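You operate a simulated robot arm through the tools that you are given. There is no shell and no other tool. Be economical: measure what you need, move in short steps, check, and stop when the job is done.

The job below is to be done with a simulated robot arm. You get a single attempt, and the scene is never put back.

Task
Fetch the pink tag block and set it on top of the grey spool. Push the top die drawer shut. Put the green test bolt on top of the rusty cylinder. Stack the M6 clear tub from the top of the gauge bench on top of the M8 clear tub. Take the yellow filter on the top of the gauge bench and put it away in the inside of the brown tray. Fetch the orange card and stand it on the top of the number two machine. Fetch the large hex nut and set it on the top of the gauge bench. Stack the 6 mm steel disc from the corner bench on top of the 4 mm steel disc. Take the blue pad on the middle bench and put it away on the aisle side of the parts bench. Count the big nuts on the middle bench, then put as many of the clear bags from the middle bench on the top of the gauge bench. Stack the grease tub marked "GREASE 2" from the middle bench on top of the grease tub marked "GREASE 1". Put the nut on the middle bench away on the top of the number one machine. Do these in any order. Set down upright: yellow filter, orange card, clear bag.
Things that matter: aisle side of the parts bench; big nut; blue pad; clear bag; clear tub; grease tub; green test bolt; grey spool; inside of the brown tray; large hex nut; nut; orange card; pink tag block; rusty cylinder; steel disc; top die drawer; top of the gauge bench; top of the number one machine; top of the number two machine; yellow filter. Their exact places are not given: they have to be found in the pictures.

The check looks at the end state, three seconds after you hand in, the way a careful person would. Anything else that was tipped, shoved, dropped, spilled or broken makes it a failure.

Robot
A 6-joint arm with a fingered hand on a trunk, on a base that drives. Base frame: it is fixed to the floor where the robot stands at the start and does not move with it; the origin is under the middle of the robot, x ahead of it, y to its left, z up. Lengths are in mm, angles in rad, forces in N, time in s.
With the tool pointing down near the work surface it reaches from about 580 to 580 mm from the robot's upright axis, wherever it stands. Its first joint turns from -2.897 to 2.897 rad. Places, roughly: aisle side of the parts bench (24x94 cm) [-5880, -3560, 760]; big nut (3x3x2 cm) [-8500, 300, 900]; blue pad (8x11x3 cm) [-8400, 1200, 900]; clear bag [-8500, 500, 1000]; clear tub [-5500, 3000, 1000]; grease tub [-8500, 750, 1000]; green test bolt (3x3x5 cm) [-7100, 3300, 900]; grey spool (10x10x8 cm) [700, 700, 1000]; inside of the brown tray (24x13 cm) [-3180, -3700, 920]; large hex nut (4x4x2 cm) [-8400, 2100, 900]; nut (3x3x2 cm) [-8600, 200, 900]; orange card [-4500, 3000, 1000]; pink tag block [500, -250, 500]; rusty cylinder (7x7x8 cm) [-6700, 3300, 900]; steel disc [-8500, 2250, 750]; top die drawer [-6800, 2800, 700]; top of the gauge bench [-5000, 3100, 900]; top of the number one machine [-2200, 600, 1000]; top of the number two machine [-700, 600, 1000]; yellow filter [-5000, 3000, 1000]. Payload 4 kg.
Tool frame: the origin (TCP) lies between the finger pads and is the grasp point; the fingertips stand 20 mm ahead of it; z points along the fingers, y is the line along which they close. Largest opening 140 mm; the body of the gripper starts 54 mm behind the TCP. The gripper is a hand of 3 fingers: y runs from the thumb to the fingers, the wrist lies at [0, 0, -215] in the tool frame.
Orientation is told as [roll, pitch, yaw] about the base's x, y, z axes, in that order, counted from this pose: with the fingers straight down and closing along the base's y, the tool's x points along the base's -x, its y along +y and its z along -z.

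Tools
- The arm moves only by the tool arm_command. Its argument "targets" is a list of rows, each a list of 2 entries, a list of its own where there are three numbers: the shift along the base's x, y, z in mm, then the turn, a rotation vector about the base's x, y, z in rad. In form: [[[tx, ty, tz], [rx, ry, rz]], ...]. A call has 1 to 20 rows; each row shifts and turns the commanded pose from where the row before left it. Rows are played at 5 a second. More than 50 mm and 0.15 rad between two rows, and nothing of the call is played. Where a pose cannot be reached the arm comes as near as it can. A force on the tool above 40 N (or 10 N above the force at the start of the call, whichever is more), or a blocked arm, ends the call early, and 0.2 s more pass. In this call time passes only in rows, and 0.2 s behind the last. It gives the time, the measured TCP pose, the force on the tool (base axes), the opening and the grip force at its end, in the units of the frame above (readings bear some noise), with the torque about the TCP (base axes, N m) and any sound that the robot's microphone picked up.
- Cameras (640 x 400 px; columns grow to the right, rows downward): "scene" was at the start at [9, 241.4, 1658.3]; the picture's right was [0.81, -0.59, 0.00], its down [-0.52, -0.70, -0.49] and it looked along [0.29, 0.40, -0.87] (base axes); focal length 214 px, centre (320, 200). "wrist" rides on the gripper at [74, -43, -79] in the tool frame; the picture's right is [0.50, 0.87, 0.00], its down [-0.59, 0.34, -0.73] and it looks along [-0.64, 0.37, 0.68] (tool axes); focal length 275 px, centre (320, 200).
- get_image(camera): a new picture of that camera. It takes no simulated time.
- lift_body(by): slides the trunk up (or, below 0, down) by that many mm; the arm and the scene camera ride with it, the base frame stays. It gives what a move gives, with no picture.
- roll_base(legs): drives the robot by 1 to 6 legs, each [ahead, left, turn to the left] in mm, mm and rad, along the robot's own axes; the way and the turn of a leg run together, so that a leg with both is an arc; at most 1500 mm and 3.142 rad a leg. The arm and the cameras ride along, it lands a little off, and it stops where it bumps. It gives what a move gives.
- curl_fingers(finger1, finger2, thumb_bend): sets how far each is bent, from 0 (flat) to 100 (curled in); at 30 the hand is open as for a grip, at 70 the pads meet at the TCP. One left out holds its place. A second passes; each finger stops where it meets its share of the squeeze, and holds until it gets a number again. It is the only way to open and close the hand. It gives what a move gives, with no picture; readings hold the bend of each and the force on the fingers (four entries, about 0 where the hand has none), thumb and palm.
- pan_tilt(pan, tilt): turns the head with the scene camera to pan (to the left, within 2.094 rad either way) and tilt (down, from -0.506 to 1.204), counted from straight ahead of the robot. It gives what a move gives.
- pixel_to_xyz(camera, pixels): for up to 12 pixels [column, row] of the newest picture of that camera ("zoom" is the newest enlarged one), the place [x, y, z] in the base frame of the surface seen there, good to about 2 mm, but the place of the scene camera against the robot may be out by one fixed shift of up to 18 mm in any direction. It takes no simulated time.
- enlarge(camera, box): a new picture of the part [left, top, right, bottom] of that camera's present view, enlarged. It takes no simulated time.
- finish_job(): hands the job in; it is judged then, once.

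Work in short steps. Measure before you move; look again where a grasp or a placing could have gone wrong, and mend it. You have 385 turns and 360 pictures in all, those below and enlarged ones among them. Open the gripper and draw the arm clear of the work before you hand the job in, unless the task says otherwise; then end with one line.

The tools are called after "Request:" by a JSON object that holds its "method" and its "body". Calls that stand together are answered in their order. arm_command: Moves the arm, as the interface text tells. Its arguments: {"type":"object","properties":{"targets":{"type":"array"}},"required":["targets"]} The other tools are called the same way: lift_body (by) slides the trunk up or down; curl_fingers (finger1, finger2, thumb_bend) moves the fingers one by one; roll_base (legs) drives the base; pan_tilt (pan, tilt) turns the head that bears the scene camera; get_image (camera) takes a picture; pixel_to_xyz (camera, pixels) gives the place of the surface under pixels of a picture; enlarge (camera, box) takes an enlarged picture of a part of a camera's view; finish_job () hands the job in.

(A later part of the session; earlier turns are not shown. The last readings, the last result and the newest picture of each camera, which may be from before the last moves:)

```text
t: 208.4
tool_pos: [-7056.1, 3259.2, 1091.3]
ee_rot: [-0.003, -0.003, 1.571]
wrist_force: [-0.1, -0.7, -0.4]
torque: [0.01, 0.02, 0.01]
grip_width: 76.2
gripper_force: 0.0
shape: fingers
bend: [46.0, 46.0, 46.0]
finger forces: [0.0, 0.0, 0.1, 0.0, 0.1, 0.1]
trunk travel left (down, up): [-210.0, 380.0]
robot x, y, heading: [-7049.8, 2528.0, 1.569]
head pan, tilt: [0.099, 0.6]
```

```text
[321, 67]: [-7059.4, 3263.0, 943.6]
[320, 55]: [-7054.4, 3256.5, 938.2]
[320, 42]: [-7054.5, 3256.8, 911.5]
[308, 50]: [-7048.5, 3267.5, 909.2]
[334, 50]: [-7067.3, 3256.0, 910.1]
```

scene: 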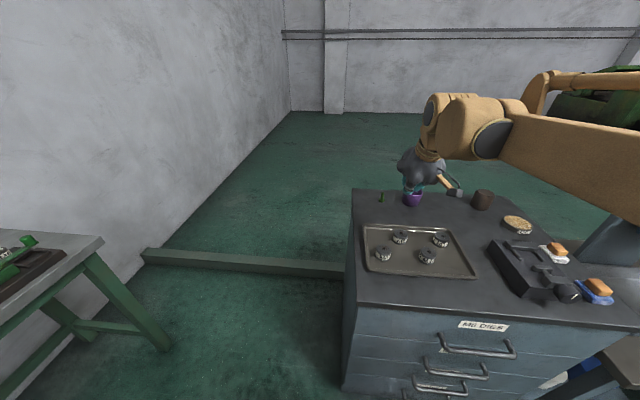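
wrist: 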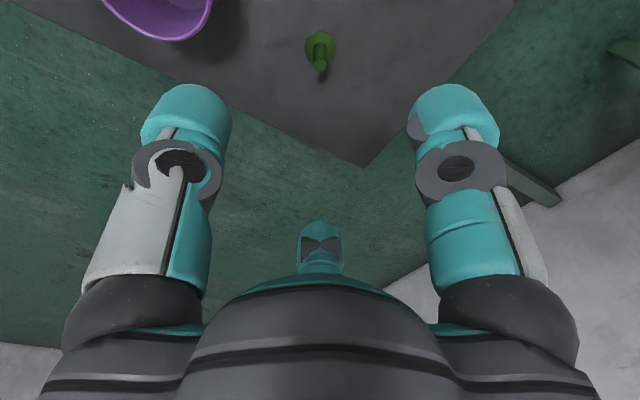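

Axis ≈(-7057,3261). Lower by trunk and check.

Request:
{"method": "arm_command", "body": {"targets": [[[-1, 2, 0], [0, 0, 0]]]}}

Request:
{"method": "lift_body", "body": {"by": -148}}

Request:
{"method": "get_image", "body": {"camera": "wrist"}}

```text
t: 208.8
tool_pos: [-7056.9, 3258.9, 1090.7]
ee_rot: [-0.004, -0.002, 1.572]
wrist_force: [0.2, 0.1, -0.4]
torque: [0.01, -0.03, -0.02]
grip_width: 75.9
gripper_force: 0.1
shape: fingers
bend: [46.0, 46.0, 46.0]
finger forces: [0.0, 0.0, 0.1, 0.0, 0.1, 0.0]
trunk travel left (down, up): [-210.0, 380.0]
robot x, y, heading: [-7043.1, 2528.8, 1.566]
head pan, tilt: [0.099, 0.6]
```

```text
t: 210.5
tool_pos: [-7057.6, 3260.9, 944.7]
ee_rot: [-0.004, -0.002, 1.573]
wrist_force: [0.1, 0.1, 0.2]
torque: [-0.02, 0.01, 0.0]
grip_width: 76.1
gripper_force: 0.1
shape: fingers
bend: [46.0, 46.0, 46.0]
finger forces: [0.0, 0.0, 0.0, 0.0, 0.0, 0.1]
trunk travel left (down, up): [-62.0, 528.0]
robot x, y, heading: [-7049.0, 2528.6, 1.569]
head pan, tilt: [0.099, 0.6]
```

```text
273 pictures are left
```

wrist: 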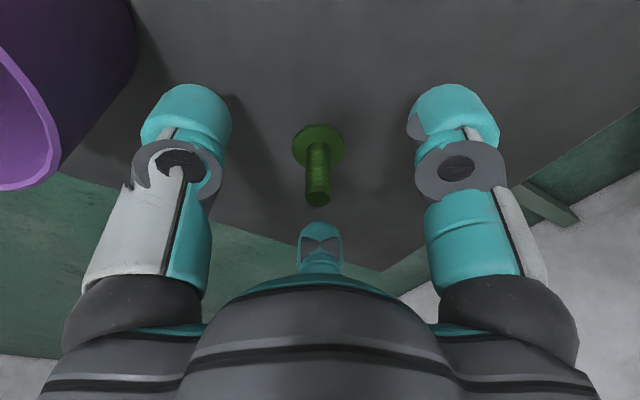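

Shank tip coincides with the TCP. Lower 6 mm and close.

Request:
{"method": "arm_command", "body": {"targets": [[[0, 0, -6], [0, 0, 0]]]}}

Request:
{"method": "curl_fingers", "body": {"finger1": 70, "finger2": 70, "thumb_bend": 70}}

Request:
{"method": "get_image", "body": {"camera": "wrist"}}

```text
t: 210.9
tool_pos: [-7057.8, 3260.6, 937.2]
ee_rot: [-0.003, -0.002, 1.573]
wrist_force: [0.3, 0.6, 0.6]
torque: [-0.04, 0.0, -0.01]
grip_width: 76.2
gripper_force: 0.1
shape: fingers
bend: [46.0, 46.0, 46.0]
finger forces: [0.1, 0.0, 0.0, 0.0, 0.1, 0.0]
trunk travel left (down, up): [-62.0, 528.0]
robot x, y, heading: [-7049.3, 2528.0, 1.565]
head pan, tilt: [0.099, 0.6]
```

```text
t: 211.9
tool_pos: [-7059.0, 3258.7, 937.8]
ee_rot: [-0.003, -0.002, 1.574]
wrist_force: [-0.1, 1.1, -0.2]
torque: [-0.01, 0.04, 0.0]
grip_width: 9.6
gripper_force: 6.0
shape: fingers
bend: [67.0, 67.0, 68.0]
finger forces: [3.4, 4.3, 0.1, 0.1, 4.9, 0.1]
trunk travel left (down, up): [-62.0, 528.0]
robot x, y, heading: [-7049.5, 2525.8, 1.572]
head pan, tilt: [0.099, 0.6]
```

```text
272 pictures are left
```

wrist: 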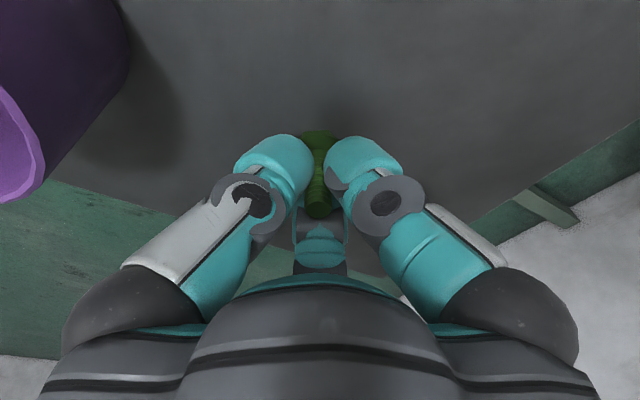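

Light grip; squeeze a bit more, then lift 150 mm with the trunk.

Request:
{"method": "curl_fingers", "body": {"finger1": 74, "finger2": 74, "thumb_bend": 74}}

Request:
{"method": "lift_body", "body": {"by": 150}}

Request:
{"method": "get_image", "body": {"camera": "wrist"}}

```text
t: 212.9
tool_pos: [-7057.7, 3259.3, 938.0]
ee_rot: [-0.004, -0.003, 1.573]
wrist_force: [0.6, -0.1, 0.6]
torque: [0.01, 0.0, -0.02]
grip_width: 8.3
gripper_force: 10.9
shape: fingers
bend: [67.0, 67.0, 68.0]
finger forces: [6.3, 7.3, 0.0, 0.0, 8.2, 0.1]
trunk travel left (down, up): [-62.0, 528.0]
robot x, y, heading: [-7049.6, 2526.6, 1.564]
head pan, tilt: [0.099, 0.6]
```

```text
t: 214.7
tool_pos: [-7057.9, 3260.0, 1087.3]
ee_rot: [-0.004, -0.003, 1.574]
wrist_force: [-1.1, 0.7, -0.3]
torque: [-0.04, 0.02, 0.03]
grip_width: 8.2
gripper_force: 11.0
shape: fingers
bend: [67.0, 67.0, 68.0]
finger forces: [6.3, 7.3, 0.0, 0.0, 8.3, 0.0]
trunk travel left (down, up): [-212.0, 378.0]
robot x, y, heading: [-7048.1, 2527.1, 1.57]
head pan, tilt: [0.099, 0.6]
```

```text
271 pictures are left
```

wrist: 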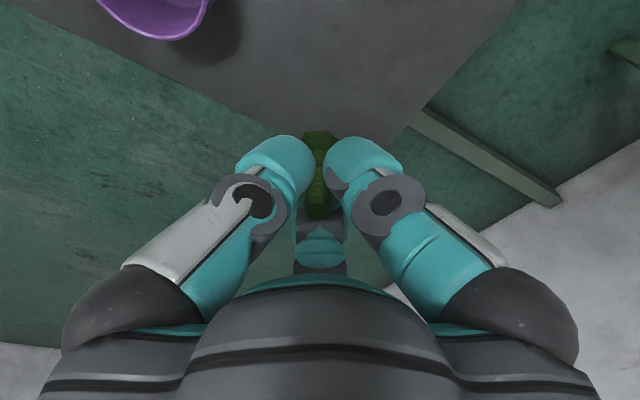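

Held. Slide the base right to the cylinder (x≈−6665).

Request:
{"method": "roll_base", "body": {"legs": [[-20, -385, 0]]}}

Request:
{"method": "get_image", "body": {"camera": "wrist"}}

```text
t: 215.5
tool_pos: [-7056.7, 3255.1, 1088.3]
ee_rot: [-0.003, -0.001, 1.585]
wrist_force: [0.5, -0.1, 0.1]
torque: [-0.03, -0.01, 0.01]
grip_width: 8.7
gripper_force: 10.3
shape: fingers
bend: [67.0, 67.0, 68.0]
finger forces: [6.2, 7.3, 0.0, 0.0, 8.1, 0.1]
trunk travel left (down, up): [-212.0, 378.0]
robot x, y, heading: [-7037.7, 2520.2, 1.582]
head pan, tilt: [0.099, 0.6]
stopped in leg 1: the robot was blocked; the commanded pose is now the measured one
```

```text
270 pictures are left
```

wrist: 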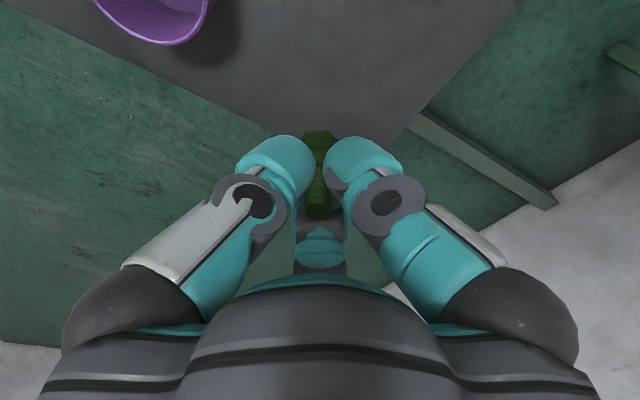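

Blocked by the drawer handles; back straight off first, then right, then ahead.

Request:
{"method": "roll_base", "body": {"legs": [[-90, 0, 0], [0, -380, -0.012], [70, 0, 0]]}}

Request:
{"method": "get_image", "body": {"camera": "wrist"}}

Request:
{"method": "get_image", "body": {"camera": "scene"}}

```text
t: 219.2
tool_pos: [-6662.7, 3237.6, 1086.6]
ee_rot: [-0.003, -0.001, 1.574]
wrist_force: [-0.6, 0.6, -0.5]
torque: [-0.04, 0.02, -0.01]
grip_width: 8.6
gripper_force: 10.4
shape: fingers
bend: [67.0, 67.0, 68.0]
finger forces: [6.2, 7.3, 0.0, 0.1, 8.2, 0.0]
trunk travel left (down, up): [-212.0, 378.0]
robot x, y, heading: [-6654.1, 2502.9, 1.57]
head pan, tilt: [0.099, 0.6]
```

```text
269 pictures are left
```

wrist: 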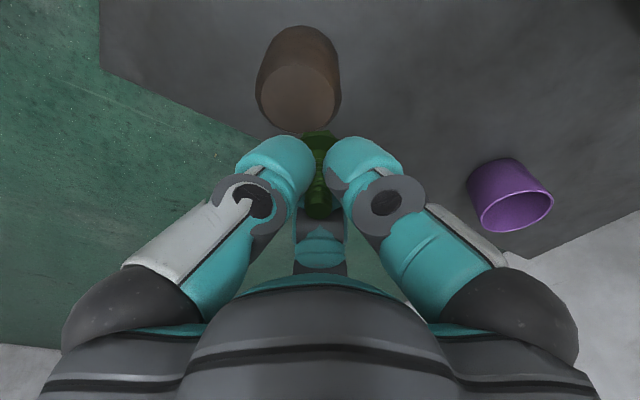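

```text
268 pictures are left
```

scene: 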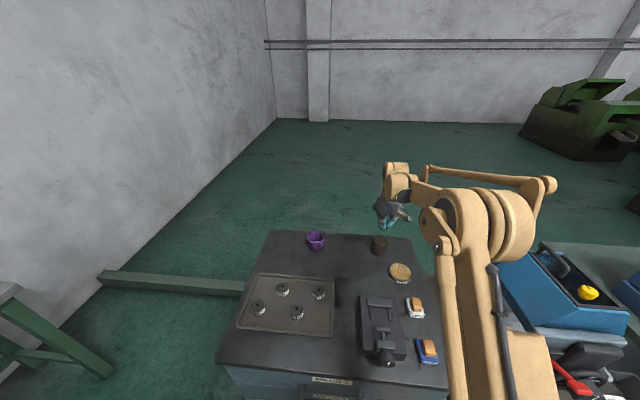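

Measure the cylinder's top rim in the wrist view.

Request:
{"method": "pixel_to_xyz", "body": {"camera": "wrist", "pixels": [[298, 95], [264, 92], [332, 95], [297, 68], [299, 127], [270, 115]]}}

```text
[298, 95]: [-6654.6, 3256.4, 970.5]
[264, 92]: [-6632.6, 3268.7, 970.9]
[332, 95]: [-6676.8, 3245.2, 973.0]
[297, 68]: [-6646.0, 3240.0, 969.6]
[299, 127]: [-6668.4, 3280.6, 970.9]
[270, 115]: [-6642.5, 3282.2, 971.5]
```

Cylinder centre (-6656,3259), top 971. Drive 18 mm closer and shift the arm over it.

Request:
{"method": "roll_base", "body": {"legs": [[18, 0, 0]]}}

Request:
{"method": "arm_command", "body": {"targets": [[[6, 3, -20], [0, 0, 0]], [[0, 0, -25], [0, 0, 0]]]}}

Request:
{"method": "get_image", "body": {"camera": "wrist"}}

```text
t: 220.1
tool_pos: [-6665.3, 3246.4, 1089.6]
ee_rot: [-0.002, -0.003, 1.577]
wrist_force: [-0.2, 0.1, 0.2]
torque: [0.0, 0.01, 0.01]
grip_width: 8.5
gripper_force: 10.9
shape: fingers
bend: [67.0, 67.0, 68.0]
finger forces: [6.3, 7.3, 0.0, 0.0, 8.2, 0.0]
trunk travel left (down, up): [-212.0, 378.0]
robot x, y, heading: [-6652.0, 2514.1, 1.567]
head pan, tilt: [0.099, 0.6]
stopped in leg 1: the robot was blocked; the commanded pose is now the measured one
```

```text
t: 220.7
tool_pos: [-6659.6, 3251.5, 1040.9]
ee_rot: [-0.004, 0.0, 1.575]
wrist_force: [0.5, 0.7, -1.0]
torque: [-0.01, -0.01, 0.0]
grip_width: 8.5
gripper_force: 10.7
shape: fingers
bend: [67.0, 67.0, 68.0]
finger forces: [6.2, 7.1, 0.0, 0.0, 8.3, 0.0]
trunk travel left (down, up): [-212.0, 378.0]
robot x, y, heading: [-6652.9, 2516.1, 1.572]
head pan, tilt: [0.099, 0.6]
```

```text
267 pictures are left
```

wrist: 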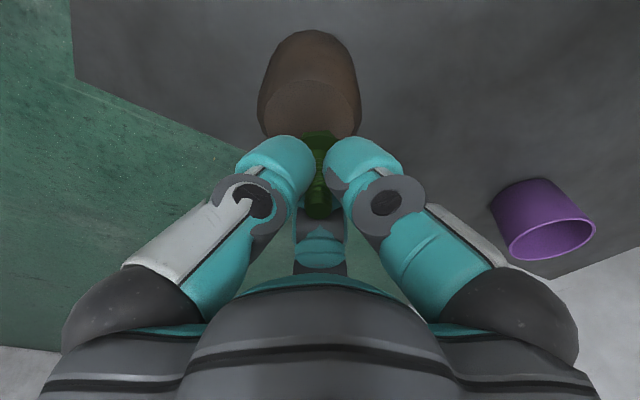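

Request:
{"method": "pixel_to_xyz", "body": {"camera": "wrist", "pixels": [[310, 105], [264, 100], [357, 108], [309, 77], [285, 125]]}}

Request:
{"method": "enlarge", "body": {"camera": "wrist", "box": [240, 20, 400, 230]}}

```text
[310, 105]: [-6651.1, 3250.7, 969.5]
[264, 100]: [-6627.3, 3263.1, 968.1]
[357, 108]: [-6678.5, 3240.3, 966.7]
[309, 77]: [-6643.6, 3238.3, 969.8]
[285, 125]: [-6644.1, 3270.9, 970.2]
```

```text
1.90 times, centred on (320, 125) of wrist
```

zoom: 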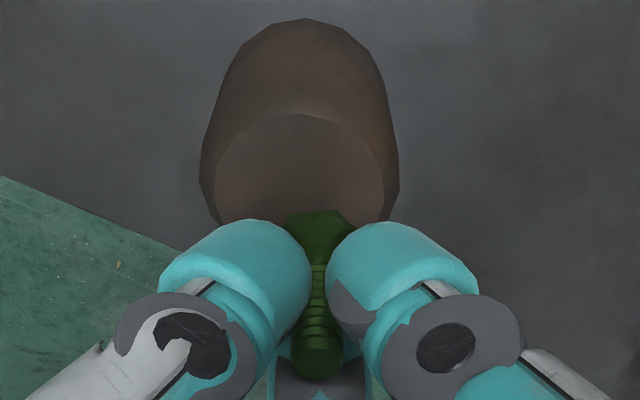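

Rim centre ≈(-6656,3258). Shift (+3,+6) and descend in small steps.

Request:
{"method": "arm_command", "body": {"targets": [[[3, 6, 0], [0, 0, 0]], [[0, 0, -12], [0, 0, 0]], [[0, 0, -12], [0, 0, 0]], [[0, 0, -4], [0, 0, 0]], [[0, 0, -2], [0, 0, 0]]]}}

Request:
{"method": "get_image", "body": {"camera": "wrist"}}

```text
t: 221.9
tool_pos: [-6655.1, 3256.5, 1013.4]
ee_rot: [-0.003, -0.002, 1.577]
wrist_force: [-0.8, 0.2, 0.2]
torque: [0.01, -0.01, -0.01]
grip_width: 8.6
gripper_force: 10.9
shape: fingers
bend: [67.0, 67.0, 68.0]
finger forces: [6.2, 7.2, 0.0, 0.0, 8.1, 0.0]
trunk travel left (down, up): [-212.0, 378.0]
robot x, y, heading: [-6652.4, 2515.7, 1.569]
head pan, tilt: [0.099, 0.6]
```

```text
265 pictures are left
```

wrist: 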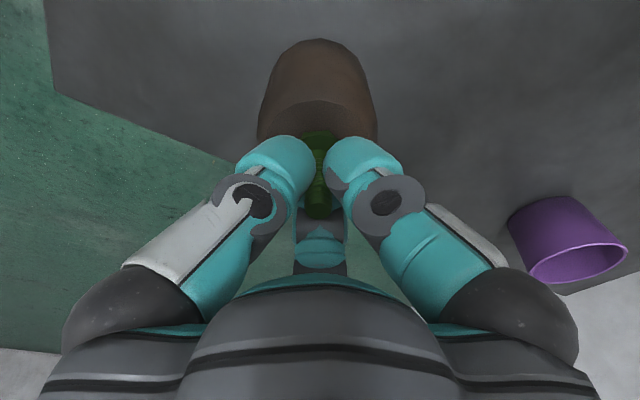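

Continue down by millimetres to contact.

Request:
{"method": "arm_command", "body": {"targets": [[[0, 0, -1.5], [0, 0, 0]], [[0, 0, -1], [0, 0, 0]], [[0, 0, -1], [0, 0, 0]], [[0, 0, -1], [0, 0, 0]]]}}

```text
t: 222.9
tool_pos: [-6655.3, 3257.3, 1008.2]
ee_rot: [-0.003, -0.002, 1.575]
wrist_force: [-0.5, -0.1, -0.2]
torque: [0.01, 0.01, -0.03]
grip_width: 8.6
gripper_force: 10.7
shape: fingers
bend: [67.0, 67.0, 68.0]
finger forces: [6.2, 7.2, 0.1, 0.0, 8.1, 0.1]
trunk travel left (down, up): [-212.0, 378.0]
robot x, y, heading: [-6651.9, 2513.1, 1.568]
head pan, tilt: [0.099, 0.6]
```

Request:
{"method": "arm_command", "body": {"targets": [[[0, 0, -1], [0, 0, 0]], [[0, 0, -1], [0, 0, 0]]]}}

```text
t: 223.5
tool_pos: [-6655.0, 3256.5, 1007.2]
ee_rot: [-0.003, -0.002, 1.575]
wrist_force: [0.3, -0.3, -0.9]
torque: [0.0, 0.02, 0.01]
grip_width: 8.4
gripper_force: 11.2
shape: fingers
bend: [67.0, 67.0, 68.0]
finger forces: [6.3, 7.3, 0.1, 0.0, 8.1, 0.0]
trunk travel left (down, up): [-212.0, 378.0]
robot x, y, heading: [-6654.4, 2517.8, 1.57]
head pan, tilt: [0.099, 0.6]
```

Request:
{"method": "arm_command", "body": {"targets": [[[0, 0, -1], [0, 0, 0]], [[0, 0, -1], [0, 0, 0]], [[0, 0, -1], [0, 0, 0]]]}}

Request:
{"method": "enlarge", "body": {"camera": "scene", "box": [340, 180, 430, 270]}}

```text
t: 224.3
tool_pos: [-6654.8, 3256.1, 1004.7]
ee_rot: [-0.004, -0.003, 1.577]
wrist_force: [-0.4, 5.8, 18.8]
torque: [0.11, -0.02, -0.02]
grip_width: 7.7
gripper_force: 15.5
shape: fingers
bend: [67.0, 67.0, 68.0]
finger forces: [7.8, 11.6, 0.0, 0.1, 11.4, 0.0]
trunk travel left (down, up): [-212.0, 378.0]
robot x, y, heading: [-6651.1, 2514.3, 1.571]
head pan, tilt: [0.099, 0.6]
```

```text
4.44 times, centred on (385, 225) of scene
```

zoom: 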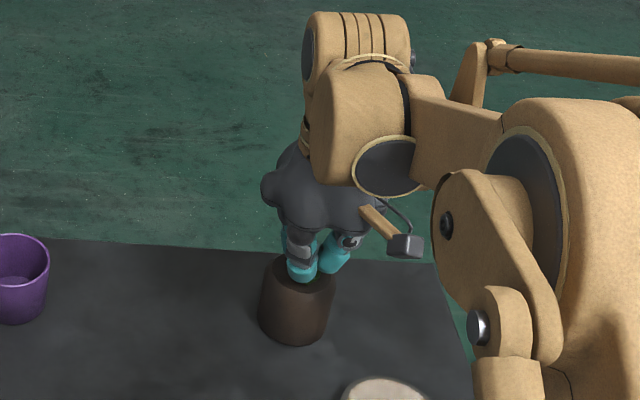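

Contact. Relax 1 mm, release, and rise.

Request:
{"method": "arm_command", "body": {"targets": [[[0, 0, 1], [0, 0, 0]]]}}

Request:
{"method": "curl_fingers", "body": {"finger1": 46, "finger2": 46, "thumb_bend": 46}}

Request:
{"method": "lift_body", "body": {"by": 130}}

Request:
{"method": "get_image", "body": {"camera": "wrist"}}

```text
t: 224.7
tool_pos: [-6656.2, 3255.9, 1005.9]
ee_rot: [-0.001, -0.004, 1.576]
wrist_force: [-0.2, 3.8, 13.6]
torque: [0.05, -0.01, 0.02]
grip_width: 7.8
gripper_force: 14.2
shape: fingers
bend: [67.0, 67.0, 68.0]
finger forces: [7.8, 10.6, 0.0, 0.1, 10.8, 0.0]
trunk travel left (down, up): [-212.0, 378.0]
robot x, y, heading: [-6652.4, 2516.2, 1.574]
head pan, tilt: [0.099, 0.6]
```

```text
t: 225.7
tool_pos: [-6655.5, 3257.0, 1005.2]
ee_rot: [-0.005, -0.002, 1.576]
wrist_force: [0.8, -0.5, 0.2]
torque: [-0.01, -0.03, -0.01]
grip_width: 76.0
gripper_force: 0.1
shape: fingers
bend: [46.0, 46.0, 46.0]
finger forces: [0.1, 0.1, 0.0, 0.0, 0.0, 0.0]
trunk travel left (down, up): [-212.0, 378.0]
robot x, y, heading: [-6650.3, 2515.3, 1.572]
head pan, tilt: [0.099, 0.6]
```

```text
t: 227.3
tool_pos: [-6654.7, 3255.4, 1134.3]
ee_rot: [-0.004, -0.001, 1.576]
wrist_force: [1.1, -0.1, -0.4]
torque: [-0.02, 0.02, 0.01]
grip_width: 76.1
gripper_force: 0.2
shape: fingers
bend: [46.0, 46.0, 46.0]
finger forces: [0.0, 0.0, 0.0, 0.1, 0.0, 0.0]
trunk travel left (down, up): [-342.0, 248.0]
robot x, y, heading: [-6655.4, 2514.3, 1.571]
head pan, tilt: [0.099, 0.6]
```

```text
263 pictures are left
```

wrist: 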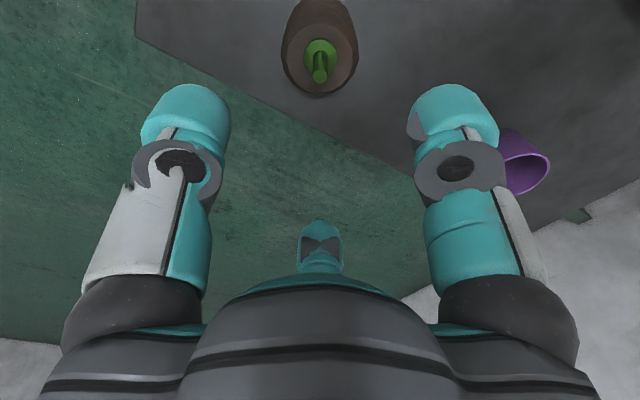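

Bolt stands on the cylinder. Next the corner bench (discs, hex nut). Retract the arm, back off, turn to face −x and look.

Request:
{"method": "arm_command", "body": {"targets": [[[0, -45, 15], [0, 0, 0]], [[0, -45, 10], [0, 0, 0]], [[0, -45, 0], [0, 0, 0]], [[0, -45, 0], [0, 0, 0]], [[0, -45, 0], [0, 0, 0]], [[0, -45, 0], [0, 0, 0]], [[0, -45, 0], [0, 0, 0]]]}}

Request:
{"method": "roll_base", "body": {"legs": [[-420, 0, 0], [0, 0, 1.571]]}}

Request:
{"method": "pan_tilt", "body": {"pan": 0.0, "tilt": 0.6}}

Request:
{"method": "get_image", "body": {"camera": "scene"}}

```text
t: 228.9
tool_pos: [-6654.7, 2937.8, 1161.8]
ee_rot: [-0.003, -0.004, 1.576]
wrist_force: [-0.1, -0.5, -0.2]
torque: [0.0, -0.02, -0.01]
grip_width: 76.0
gripper_force: 0.1
shape: fingers
bend: [46.0, 46.0, 46.0]
finger forces: [0.0, 0.0, 0.0, 0.1, 0.1, 0.0]
trunk travel left (down, up): [-342.0, 248.0]
robot x, y, heading: [-6650.2, 2516.0, 1.571]
head pan, tilt: [0.099, 0.6]
```

```text
t: 235.3
tool_pos: [-7076.3, 2089.6, 1162.1]
ee_rot: [-0.003, -0.004, -3.121]
wrist_force: [-0.6, -0.4, 0.2]
torque: [0.02, -0.02, 0.0]
grip_width: 76.2
gripper_force: 0.0
shape: fingers
bend: [46.0, 46.0, 46.0]
finger forces: [0.0, 0.0, 0.1, 0.0, 0.0, 0.1]
trunk travel left (down, up): [-342.0, 248.0]
robot x, y, heading: [-6653.6, 2099.2, -3.129]
head pan, tilt: [0.099, 0.6]
```

```text
t: 236.0
tool_pos: [-7076.6, 2090.7, 1160.5]
ee_rot: [-0.003, -0.003, -3.122]
wrist_force: [0.8, 0.2, 0.0]
torque: [0.01, -0.01, -0.02]
grip_width: 76.1
gripper_force: 0.0
shape: fingers
bend: [46.0, 46.0, 46.0]
finger forces: [0.0, 0.0, 0.0, 0.0, 0.0, 0.1]
trunk travel left (down, up): [-342.0, 248.0]
robot x, y, heading: [-6654.2, 2100.7, -3.132]
head pan, tilt: [0.0, 0.6]
```

```text
262 pictures are left
```

scene: 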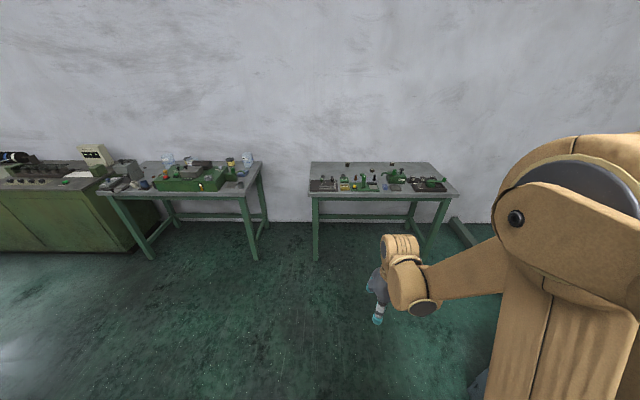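

Two benches: corner (right) and middle (left). Zoom on both.

Request:
{"method": "enlarge", "body": {"camera": "scene", "box": [305, 145, 465, 205]}}

Request:
{"method": "enlarge", "body": {"camera": "scene", "box": [90, 140, 270, 205]}}

Request:
{"method": "pixel_to_xyz", "body": {"camera": "scene", "pixels": [[312, 197], [457, 196], [312, 163], [440, 164], [316, 260], [100, 192], [248, 192], [262, 163], [258, 258], [150, 258]]}}

```text
4.00 times, centred on (385, 175) of scene
```

zoom: 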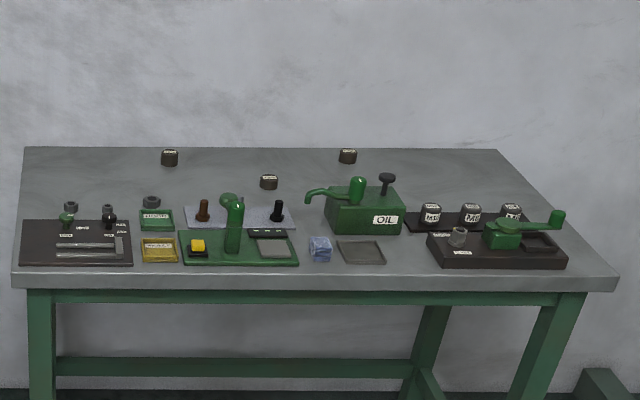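

```text
3.56 times, centred on (180, 172) of scene
```

zoom: 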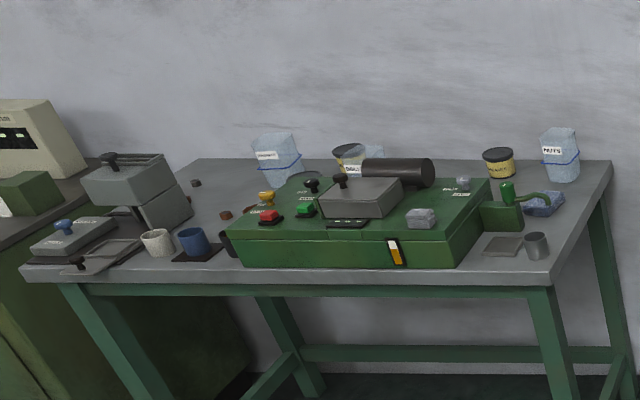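

```text
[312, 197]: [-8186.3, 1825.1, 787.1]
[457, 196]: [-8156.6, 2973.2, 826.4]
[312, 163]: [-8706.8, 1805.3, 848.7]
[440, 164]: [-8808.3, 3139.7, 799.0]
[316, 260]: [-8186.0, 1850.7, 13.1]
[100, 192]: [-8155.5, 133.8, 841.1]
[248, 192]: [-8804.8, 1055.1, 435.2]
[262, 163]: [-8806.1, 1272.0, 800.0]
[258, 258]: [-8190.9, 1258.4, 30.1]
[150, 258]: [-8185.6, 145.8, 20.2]
```

Drive up to the corner bench for a closer look.

Request:
{"method": "roll_base", "body": {"legs": [[1080, -80, -0.01]]}}

Request:
{"method": "pan_tilt", "body": {"pan": -0.1, "tilt": 0.8}}

Request:
{"method": "get_image", "body": {"camera": "scene"}}

```text
t: 241.7
tool_pos: [-8197.1, 2137.0, 1160.9]
ee_rot: [-0.004, 0.001, -3.104]
wrist_force: [-0.4, 0.4, 0.1]
torque: [-0.01, -0.03, 0.02]
grip_width: 75.8
gripper_force: 0.1
shape: fingers
bend: [46.0, 46.0, 46.0]
finger forces: [0.0, 0.1, 0.1, 0.1, 0.0, 0.1]
trunk travel left (down, up): [-342.0, 248.0]
robot x, y, heading: [-7773.3, 2153.5, -3.11]
head pan, tilt: [0.0, 0.6]
```

```text
t: 242.4
tool_pos: [-8197.0, 2136.6, 1162.4]
ee_rot: [-0.005, -0.004, -3.103]
wrist_force: [-0.1, 1.3, 0.6]
torque: [-0.04, -0.04, -0.01]
grip_width: 76.3
gripper_force: 0.0
shape: fingers
bend: [46.0, 46.0, 46.0]
finger forces: [0.1, 0.1, 0.0, 0.0, 0.0, 0.0]
trunk travel left (down, up): [-342.0, 248.0]
robot x, y, heading: [-7776.0, 2154.7, -3.11]
head pan, tilt: [-0.099, 0.799]
```

```text
259 pictures are left
```

scene: 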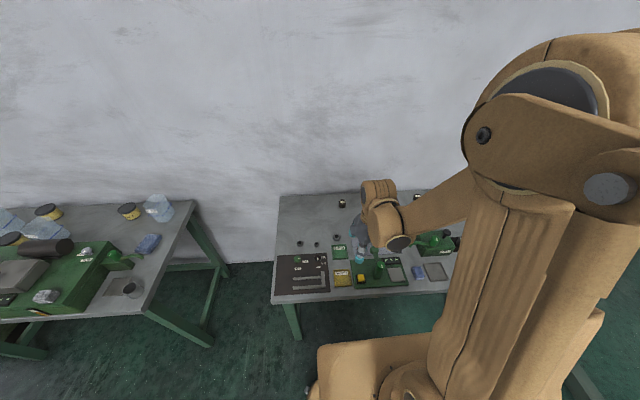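

Zoom on the bench.

Request:
{"method": "enlarge", "body": {"camera": "scene", "box": [270, 185, 398, 300]}}

Request:
{"method": "enlarge", "body": {"camera": "scene", "box": [380, 180, 470, 290]}}

```text
3.48 times, centred on (334, 242) of scene
```

zoom: 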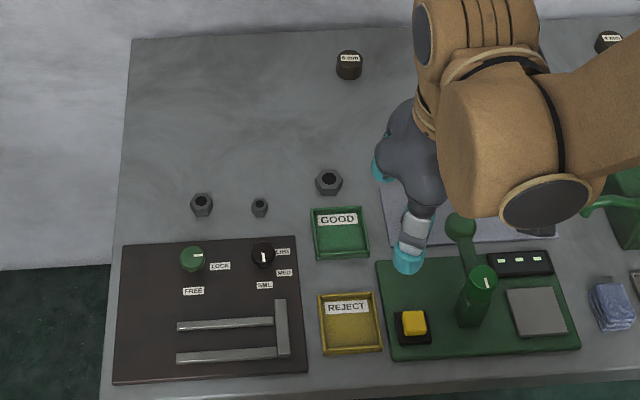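

```text
3.64 times, centred on (425, 235) of scene
```

zoom: 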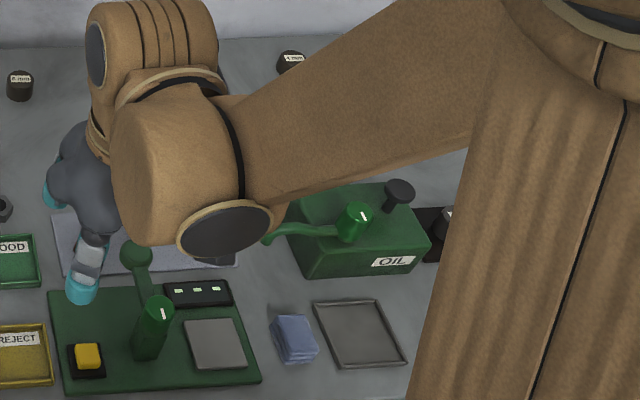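

Three nuts, the large one at zoomed (330,182). The arm hides the discs; move the hand to the right (+y) and look again.

Request:
{"method": "arm_command", "body": {"targets": [[[20, 45, 0], [0, 0, 0]], [[20, 45, 0], [0, 0, 0]], [[20, 45, 0], [0, 0, 0]], [[20, 45, 0], [0, 0, 0]], [[20, 45, 0], [0, 0, 0]], [[20, 45, 0], [0, 0, 0]], [[20, 45, 0], [0, 0, 0]]]}}

Request:
{"method": "enlarge", "body": {"camera": "scene", "box": [310, 180, 450, 260]}}

```text
t: 244.1
tool_pos: [-8055.0, 2453.7, 1164.3]
ee_rot: [-0.005, -0.003, -3.102]
wrist_force: [-0.4, 0.4, 0.4]
torque: [-0.03, 0.0, 0.0]
grip_width: 76.2
gripper_force: 0.1
shape: fingers
bend: [46.0, 46.0, 46.0]
finger forces: [0.0, 0.1, 0.0, 0.0, 0.1, 0.0]
trunk travel left (down, up): [-342.0, 248.0]
robot x, y, heading: [-7773.2, 2152.7, -3.113]
head pan, tilt: [-0.099, 0.799]
```

```text
4.57 times, centred on (380, 220) of scene
```

zoom: 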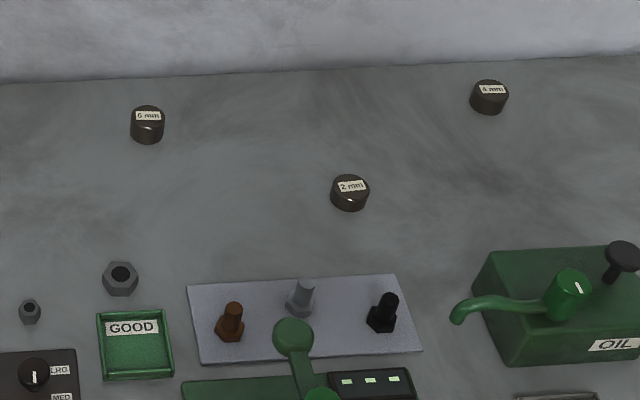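

6 mm at (147,118), 2 mm middle, 4 mm at (489,95). Measure them and the large nut.

Request:
{"method": "pixel_to_xyz", "body": {"camera": "zoom", "pixels": [[147, 112], [147, 132], [131, 120], [163, 120], [489, 87], [489, 105], [350, 185], [121, 270], [121, 285], [105, 278], [137, 278], [220, 220]]}}

```text
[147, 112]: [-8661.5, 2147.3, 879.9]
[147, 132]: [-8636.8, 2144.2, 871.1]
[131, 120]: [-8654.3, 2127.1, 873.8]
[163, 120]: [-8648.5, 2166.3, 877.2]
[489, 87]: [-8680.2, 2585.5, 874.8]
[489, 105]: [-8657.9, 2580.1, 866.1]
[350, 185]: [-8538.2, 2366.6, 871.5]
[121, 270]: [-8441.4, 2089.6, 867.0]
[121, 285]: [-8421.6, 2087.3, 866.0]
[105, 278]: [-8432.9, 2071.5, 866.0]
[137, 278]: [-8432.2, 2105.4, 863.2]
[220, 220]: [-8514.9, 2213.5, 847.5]
```

Disc tops ≈(-8658,2147) and (-8675,2583), nut (-8432,2088). Drive 150 mm closer and reach over the 6 mm disc.

Request:
{"method": "roll_base", "body": {"legs": [[160, 0, -0.03]]}}

Request:
{"method": "arm_command", "body": {"targets": [[[-40, -30, 0], [0, 0, 0]], [[-40, -30, 0], [0, 0, 0]], [[-40, -30, 0], [0, 0, 0]], [[-40, -30, 0], [0, 0, 0]], [[-40, -30, 0], [0, 0, 0]], [[-40, -30, 0], [0, 0, 0]], [[-40, -30, 0], [0, 0, 0]], [[-40, -30, 0], [0, 0, 0]], [[-35, -30, 0], [0, 0, 0]], [[-30, -20, 0], [0, 0, 0]]]}}

Request:
{"method": "get_image", "body": {"camera": "wrist"}}

```text
t: 245.5
tool_pos: [-8206.9, 2460.1, 1163.3]
ee_rot: [-0.004, -0.001, -3.135]
wrist_force: [0.6, -0.3, 0.7]
torque: [0.03, -0.02, 0.0]
grip_width: 76.0
gripper_force: 0.1
shape: fingers
bend: [46.0, 46.0, 46.0]
finger forces: [0.1, 0.0, 0.0, 0.0, 0.0, 0.0]
trunk travel left (down, up): [-342.0, 248.0]
robot x, y, heading: [-7933.4, 2148.6, -3.139]
head pan, tilt: [-0.099, 0.799]
```

```text
t: 247.7
tool_pos: [-8590.7, 2168.7, 1161.5]
ee_rot: [-0.006, -0.004, -3.135]
wrist_force: [0.6, 0.0, -0.4]
torque: [0.01, -0.03, -0.05]
grip_width: 76.0
gripper_force: 0.0
shape: fingers
bend: [46.0, 46.0, 46.0]
finger forces: [0.1, 0.0, 0.1, 0.0, 0.0, 0.1]
trunk travel left (down, up): [-342.0, 248.0]
robot x, y, heading: [-7931.5, 2147.1, -3.143]
head pan, tilt: [-0.099, 0.799]
```

```text
255 pictures are left
```

wrist: 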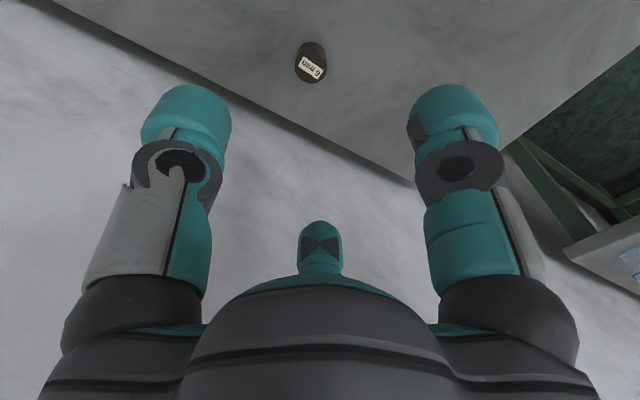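

6 mm disc at (310,62). Lower the trunk 190 mm and measure.

Request:
{"method": "lift_body", "body": {"by": -190}}

Request:
{"method": "arm_command", "body": {"targets": [[[-30, -10, 0], [0, 0, 0]], [[-30, -10, 0], [0, 0, 0]]]}}

Request:
{"method": "get_image", "body": {"camera": "wrist"}}

```text
t: 249.7
tool_pos: [-8588.8, 2168.8, 972.2]
ee_rot: [-0.003, -0.004, -3.134]
wrist_force: [-0.2, -0.1, -0.2]
torque: [-0.03, -0.03, 0.01]
grip_width: 76.2
gripper_force: 0.1
shape: fingers
bend: [46.0, 46.0, 46.0]
finger forces: [0.0, 0.0, 0.0, 0.0, 0.0, 0.0]
trunk travel left (down, up): [-152.0, 438.0]
robot x, y, heading: [-7933.9, 2148.7, -3.14]
head pan, tilt: [-0.099, 0.799]
```

```text
t: 250.3
tool_pos: [-8647.7, 2148.6, 970.7]
ee_rot: [-0.003, -0.001, -3.135]
wrist_force: [0.5, -0.7, -0.2]
torque: [-0.01, -0.03, 0.0]
grip_width: 76.4
gripper_force: 0.0
shape: fingers
bend: [46.0, 46.0, 46.0]
finger forces: [0.1, 0.0, 0.0, 0.1, 0.0, 0.0]
trunk travel left (down, up): [-152.0, 438.0]
robot x, y, heading: [-7932.8, 2151.8, -3.139]
head pan, tilt: [-0.099, 0.799]
```

```text
254 pictures are left
```

wrist: 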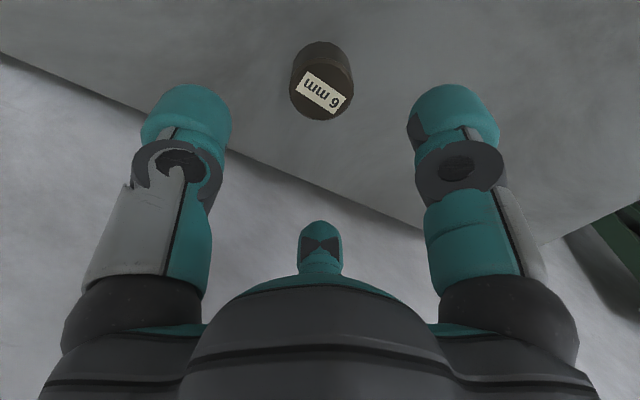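

Request:
{"method": "pixel_to_xyz", "body": {"camera": "wrist", "pixels": [[321, 92], [291, 85], [351, 98], [322, 68], [320, 117], [400, 60]]}}

```text
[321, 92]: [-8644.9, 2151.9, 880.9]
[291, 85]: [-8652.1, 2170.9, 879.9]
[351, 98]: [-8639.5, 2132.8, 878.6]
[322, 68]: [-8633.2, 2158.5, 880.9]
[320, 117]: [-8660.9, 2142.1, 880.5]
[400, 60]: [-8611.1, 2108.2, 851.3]
```

Disc centre (-8647,2151), top 880, table 851. Lower to TCP≈881 and close.

Request:
{"method": "arm_command", "body": {"targets": [[[0, 2, 0], [0, 0, 0]]]}}

Request:
{"method": "lift_body", "body": {"by": -90}}

Request:
{"method": "curl_fingers", "body": {"finger1": 72, "finger2": 72, "thumb_bend": 72}}

Request:
{"method": "get_image", "body": {"camera": "wrist"}}

```text
t: 250.7
tool_pos: [-8647.6, 2151.6, 971.1]
ee_rot: [-0.003, 0.0, -3.137]
wrist_force: [-0.2, -0.6, 0.6]
torque: [-0.03, 0.0, 0.0]
grip_width: 76.3
gripper_force: 0.1
shape: fingers
bend: [46.0, 46.0, 46.0]
finger forces: [0.0, 0.1, 0.1, 0.0, 0.0, 0.0]
trunk travel left (down, up): [-152.0, 438.0]
robot x, y, heading: [-7931.0, 2146.6, -3.134]
head pan, tilt: [-0.099, 0.799]
```

```text
t: 252.0
tool_pos: [-8648.6, 2150.1, 880.6]
ee_rot: [-0.005, -0.002, -3.135]
wrist_force: [-0.4, 0.3, 0.0]
torque: [0.02, -0.03, -0.03]
grip_width: 76.3
gripper_force: 0.2
shape: fingers
bend: [46.0, 46.0, 46.0]
finger forces: [0.1, 0.0, 0.0, 0.0, 0.0, 0.0]
trunk travel left (down, up): [-62.0, 528.0]
robot x, y, heading: [-7932.6, 2153.1, -3.135]
head pan, tilt: [-0.099, 0.799]
```

```text
t: 253.0
tool_pos: [-8648.1, 2151.0, 880.2]
ee_rot: [-0.003, -0.002, -3.135]
wrist_force: [0.0, 0.9, 0.0]
torque: [-0.02, 0.0, -0.01]
grip_width: 34.2
gripper_force: 23.3
shape: fingers
bend: [59.0, 60.0, 61.0]
finger forces: [13.9, 12.2, 0.0, 0.0, 20.4, 0.0]
trunk travel left (down, up): [-62.0, 528.0]
robot x, y, heading: [-7932.2, 2150.6, -3.136]
head pan, tilt: [-0.099, 0.799]
```

```text
253 pictures are left
```

wrist: 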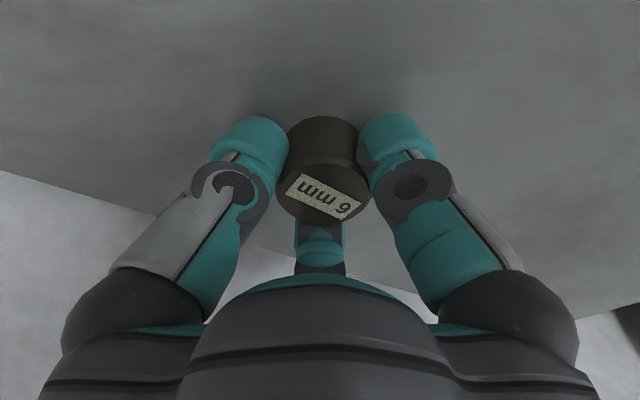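

Good grip. Lift 130 mm and drive right 437 mm toward the 4 mm disc.

Request:
{"method": "lift_body", "body": {"by": 130}}

Request:
{"method": "roll_base", "body": {"legs": [[-60, 0, 0], [0, -420, 0]]}}

Request:
{"method": "get_image", "body": {"camera": "wrist"}}

```text
t: 254.6
tool_pos: [-8649.2, 2150.2, 1010.6]
ee_rot: [-0.004, -0.001, -3.133]
wrist_force: [-0.8, -0.2, -3.2]
torque: [-0.03, -0.01, 0.01]
grip_width: 34.2
gripper_force: 22.8
shape: fingers
bend: [59.0, 60.0, 61.0]
finger forces: [13.8, 12.1, 0.1, 0.0, 20.1, 0.1]
trunk travel left (down, up): [-192.0, 398.0]
robot x, y, heading: [-7938.0, 2153.8, -3.138]
head pan, tilt: [-0.099, 0.799]
```

```text
t: 257.7
tool_pos: [-8588.7, 2569.4, 1010.3]
ee_rot: [-0.004, -0.004, -3.135]
wrist_force: [-0.5, 1.0, -2.7]
torque: [-0.02, 0.05, 0.02]
grip_width: 34.5
gripper_force: 23.3
shape: fingers
bend: [59.0, 60.0, 61.0]
finger forces: [14.0, 11.9, 0.1, 0.1, 20.1, 0.0]
trunk travel left (down, up): [-192.0, 398.0]
robot x, y, heading: [-7873.7, 2565.5, -3.141]
head pan, tilt: [-0.099, 0.799]
```

```text
252 pictures are left
```

wrist: 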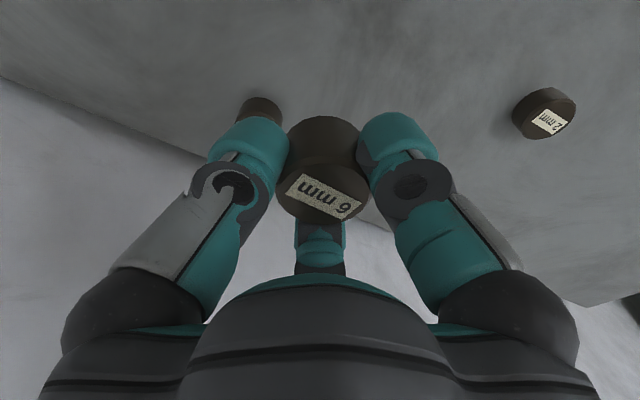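

4 mm disc is behind the finger at (262,108). Drive ahead 60 and right 20 and look again.

Request:
{"method": "roll_base", "body": {"legs": [[70, -20, 0]]}}

Request:
{"method": "get_image", "body": {"camera": "wrist"}}

```text
t: 258.7
tool_pos: [-8661.2, 2589.5, 1009.0]
ee_rot: [-0.003, -0.003, -3.138]
wrist_force: [-0.6, 0.8, -2.5]
torque: [0.0, -0.05, 0.0]
grip_width: 34.3
gripper_force: 22.8
shape: fingers
bend: [59.0, 60.0, 61.0]
finger forces: [13.8, 11.9, 0.0, 0.0, 20.2, 0.0]
trunk travel left (down, up): [-192.0, 398.0]
robot x, y, heading: [-7944.2, 2586.5, 3.146]
head pan, tilt: [-0.099, 0.799]
```

```text
251 pictures are left
```

wrist: 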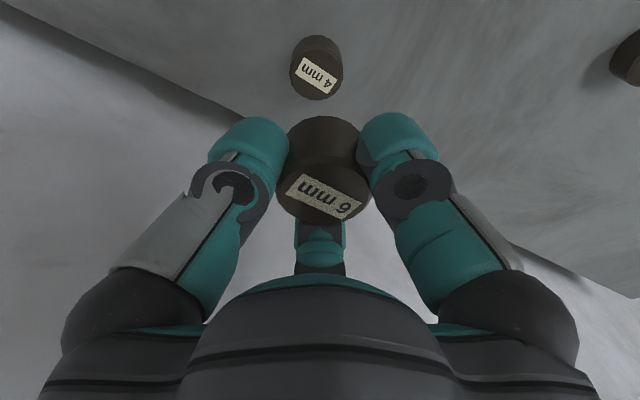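

Request:
{"method": "pixel_to_xyz", "body": {"camera": "wrist", "pixels": [[317, 75], [291, 70], [342, 78], [318, 53], [317, 98], [324, 190], [287, 180], [368, 195]]}}

```text
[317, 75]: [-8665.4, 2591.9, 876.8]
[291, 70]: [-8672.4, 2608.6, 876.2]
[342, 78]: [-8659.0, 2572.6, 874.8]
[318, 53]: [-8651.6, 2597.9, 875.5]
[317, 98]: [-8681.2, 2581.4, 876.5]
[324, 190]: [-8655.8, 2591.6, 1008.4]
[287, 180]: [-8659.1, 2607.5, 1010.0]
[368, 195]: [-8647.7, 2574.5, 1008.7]
```

4 mm centre (-8666,2590), top 876. Shift −6 in x, lower 96 mm, then to contact.

Request:
{"method": "arm_command", "body": {"targets": [[[-6, 1, 0], [0, 0, 0]]]}}

Request:
{"method": "lift_body", "body": {"by": -96}}

Request:
{"method": "get_image", "body": {"camera": "wrist"}}

```text
t: 259.1
tool_pos: [-8665.4, 2589.8, 1010.8]
ee_rot: [-0.004, -0.001, -3.137]
wrist_force: [0.4, -0.3, -3.2]
torque: [-0.01, 0.01, 0.0]
grip_width: 34.3
gripper_force: 23.1
shape: fingers
bend: [59.0, 60.0, 61.0]
finger forces: [13.9, 12.0, 0.0, 0.0, 20.1, 0.0]
trunk travel left (down, up): [-192.0, 398.0]
robot x, y, heading: [-7946.4, 2585.5, 3.14]
head pan, tilt: [-0.099, 0.799]
```

```text
t: 260.4
tool_pos: [-8666.3, 2589.4, 915.3]
ee_rot: [-0.004, -0.002, -3.137]
wrist_force: [0.1, -0.3, -2.2]
torque: [-0.03, -0.01, 0.01]
grip_width: 34.2
gripper_force: 23.1
shape: fingers
bend: [59.0, 60.0, 61.0]
finger forces: [13.9, 12.0, 0.1, 0.1, 20.1, 0.0]
trunk travel left (down, up): [-96.0, 494.0]
robot x, y, heading: [-7943.5, 2586.0, 3.143]
head pan, tilt: [-0.099, 0.799]
```

```text
250 pictures are left
```

wrist: 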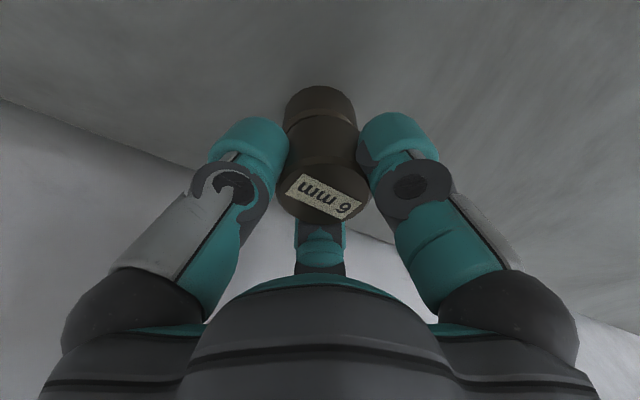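

Aligned column. Lower to contact.

Request:
{"method": "arm_command", "body": {"targets": [[[0, 0, -4], [0, 0, 0]], [[0, 0, -2], [0, 0, 0]], [[0, 0, -1.5], [0, 0, 0]], [[0, 0, -1], [0, 0, 0]]]}}

```text
t: 261.4
tool_pos: [-8665.1, 2590.7, 906.9]
ee_rot: [-0.004, -0.004, -3.136]
wrist_force: [-0.4, -0.4, -0.7]
torque: [-0.04, -0.01, 0.05]
grip_width: 34.1
gripper_force: 23.5
shape: fingers
bend: [59.0, 60.0, 61.0]
finger forces: [14.1, 12.4, 0.0, 0.0, 20.2, 0.0]
trunk travel left (down, up): [-96.0, 494.0]
robot x, y, heading: [-7945.8, 2590.5, 3.143]
head pan, tilt: [-0.099, 0.799]
```

Nearly supported; 1 mm more then release and rise.

Request:
{"method": "arm_command", "body": {"targets": [[[0, 0, -1], [0, 0, 0]]]}}

Request:
{"method": "curl_fingers", "body": {"finger1": 46, "finger2": 46, "thumb_bend": 46}}

Request:
{"method": "lift_body", "body": {"by": 150}}

Request:
{"method": "get_image", "body": {"camera": "wrist"}}

```text
t: 261.8
tool_pos: [-8664.9, 2590.2, 905.1]
ee_rot: [-0.003, -0.004, -3.136]
wrist_force: [-2.5, 0.7, 9.8]
torque: [0.04, 0.12, 0.04]
grip_width: 34.2
gripper_force: 24.6
shape: fingers
bend: [59.0, 60.0, 62.0]
finger forces: [14.6, 13.6, 0.1, 0.1, 21.6, 0.0]
trunk travel left (down, up): [-96.0, 494.0]
robot x, y, heading: [-7947.2, 2590.4, 3.141]
head pan, tilt: [-0.099, 0.799]
```

```text
t: 262.8
tool_pos: [-8665.5, 2590.7, 905.3]
ee_rot: [-0.004, -0.004, -3.138]
wrist_force: [-0.4, -1.1, 0.6]
torque: [-0.03, 0.01, -0.01]
grip_width: 76.2
gripper_force: 0.0
shape: fingers
bend: [46.0, 46.0, 46.0]
finger forces: [0.0, 0.1, 0.0, 0.0, 0.0, 0.0]
trunk travel left (down, up): [-96.0, 494.0]
robot x, y, heading: [-7944.2, 2590.0, 3.139]
head pan, tilt: [-0.099, 0.799]
```

```text
t: 264.6
tool_pos: [-8665.1, 2590.0, 1054.8]
ee_rot: [-0.004, -0.002, -3.136]
wrist_force: [-0.5, 0.3, 0.5]
torque: [0.01, -0.01, 0.02]
grip_width: 76.2
gripper_force: 0.0
shape: fingers
bend: [46.0, 46.0, 46.0]
finger forces: [0.0, 0.0, 0.0, 0.0, 0.0, 0.0]
trunk travel left (down, up): [-246.0, 344.0]
robot x, y, heading: [-7945.4, 2588.1, 3.14]
head pan, tilt: [-0.099, 0.799]
```

```text
249 pictures are left
```

wrist: 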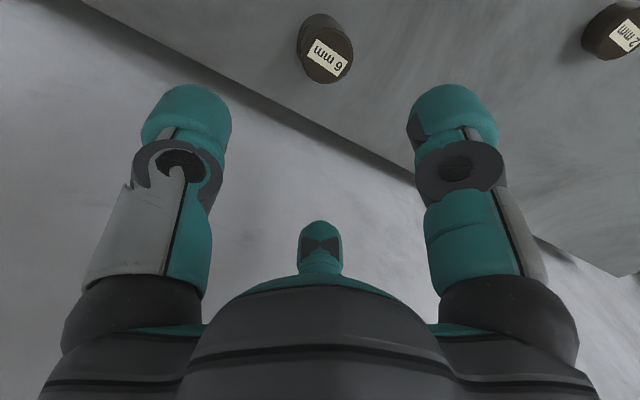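

6 mm sits on the 4 mm disc. Now the large nut at ≈(-8421,2092): back 100, slide left 496, pull the arm in.

Request:
{"method": "roll_base", "body": {"legs": [[-100, 0, 0], [0, 496, 0]]}}

Request:
{"method": "arm_command", "body": {"targets": [[[40, 0, -10], [0, 0, 0]], [[40, 0, -10], [0, 0, 0]], [[40, 0, -10], [0, 0, 0]], [[20, 0, -10], [0, 0, 0]]]}}

Request:
{"method": "get_image", "body": {"camera": "wrist"}}

```text
t: 268.3
tool_pos: [-8566.5, 2086.5, 1055.1]
ee_rot: [-0.006, -0.004, -3.133]
wrist_force: [-0.7, 1.0, 0.2]
torque: [0.04, 0.0, 0.04]
grip_width: 76.1
gripper_force: 0.0
shape: fingers
bend: [46.0, 46.0, 46.0]
finger forces: [0.0, 0.1, 0.0, 0.0, 0.0, 0.1]
trunk travel left (down, up): [-246.0, 344.0]
robot x, y, heading: [-7845.1, 2087.5, -3.138]
head pan, tilt: [-0.099, 0.799]
```

```text
t: 269.3
tool_pos: [-8426.0, 2086.3, 1014.9]
ee_rot: [-0.004, -0.003, -3.133]
wrist_force: [0.6, 0.8, 0.3]
torque: [0.02, -0.01, 0.01]
grip_width: 76.0
gripper_force: 0.1
shape: fingers
bend: [46.0, 46.0, 46.0]
finger forces: [0.1, 0.0, 0.1, 0.0, 0.0, 0.1]
trunk travel left (down, up): [-246.0, 344.0]
robot x, y, heading: [-7847.8, 2086.6, -3.14]
head pan, tilt: [-0.099, 0.799]
```

```text
248 pictures are left
```

wrist: 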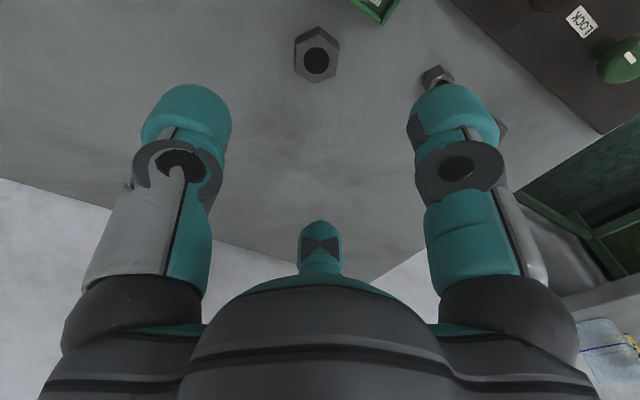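

Large nut at (317,55). Measure and zoom.

Request:
{"method": "pixel_to_xyz", "body": {"camera": "wrist", "pixels": [[296, 55], [338, 62], [318, 32], [317, 81], [300, 72], [335, 38], [360, 40], [316, 60]]}}

Request:
{"method": "enlarge", "body": {"camera": "wrist", "box": [270, 10, 366, 100]}}

```text
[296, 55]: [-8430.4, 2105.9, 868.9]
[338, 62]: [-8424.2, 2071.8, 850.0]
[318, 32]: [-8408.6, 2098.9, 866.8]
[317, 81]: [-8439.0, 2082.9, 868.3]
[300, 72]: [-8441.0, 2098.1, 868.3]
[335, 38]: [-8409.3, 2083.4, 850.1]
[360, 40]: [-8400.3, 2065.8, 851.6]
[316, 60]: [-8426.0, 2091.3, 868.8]
```

```text
4.44 times, centred on (318, 55) of wrist
```

zoom: 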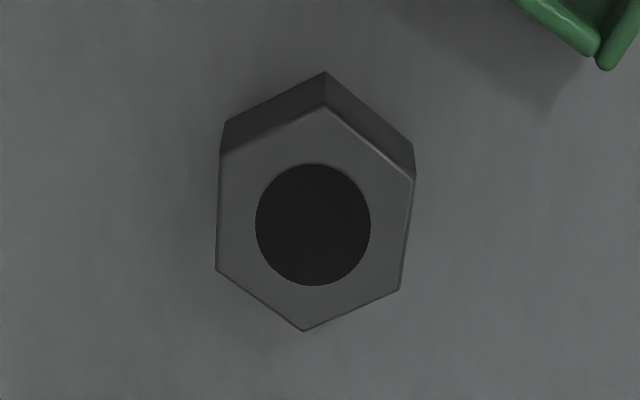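

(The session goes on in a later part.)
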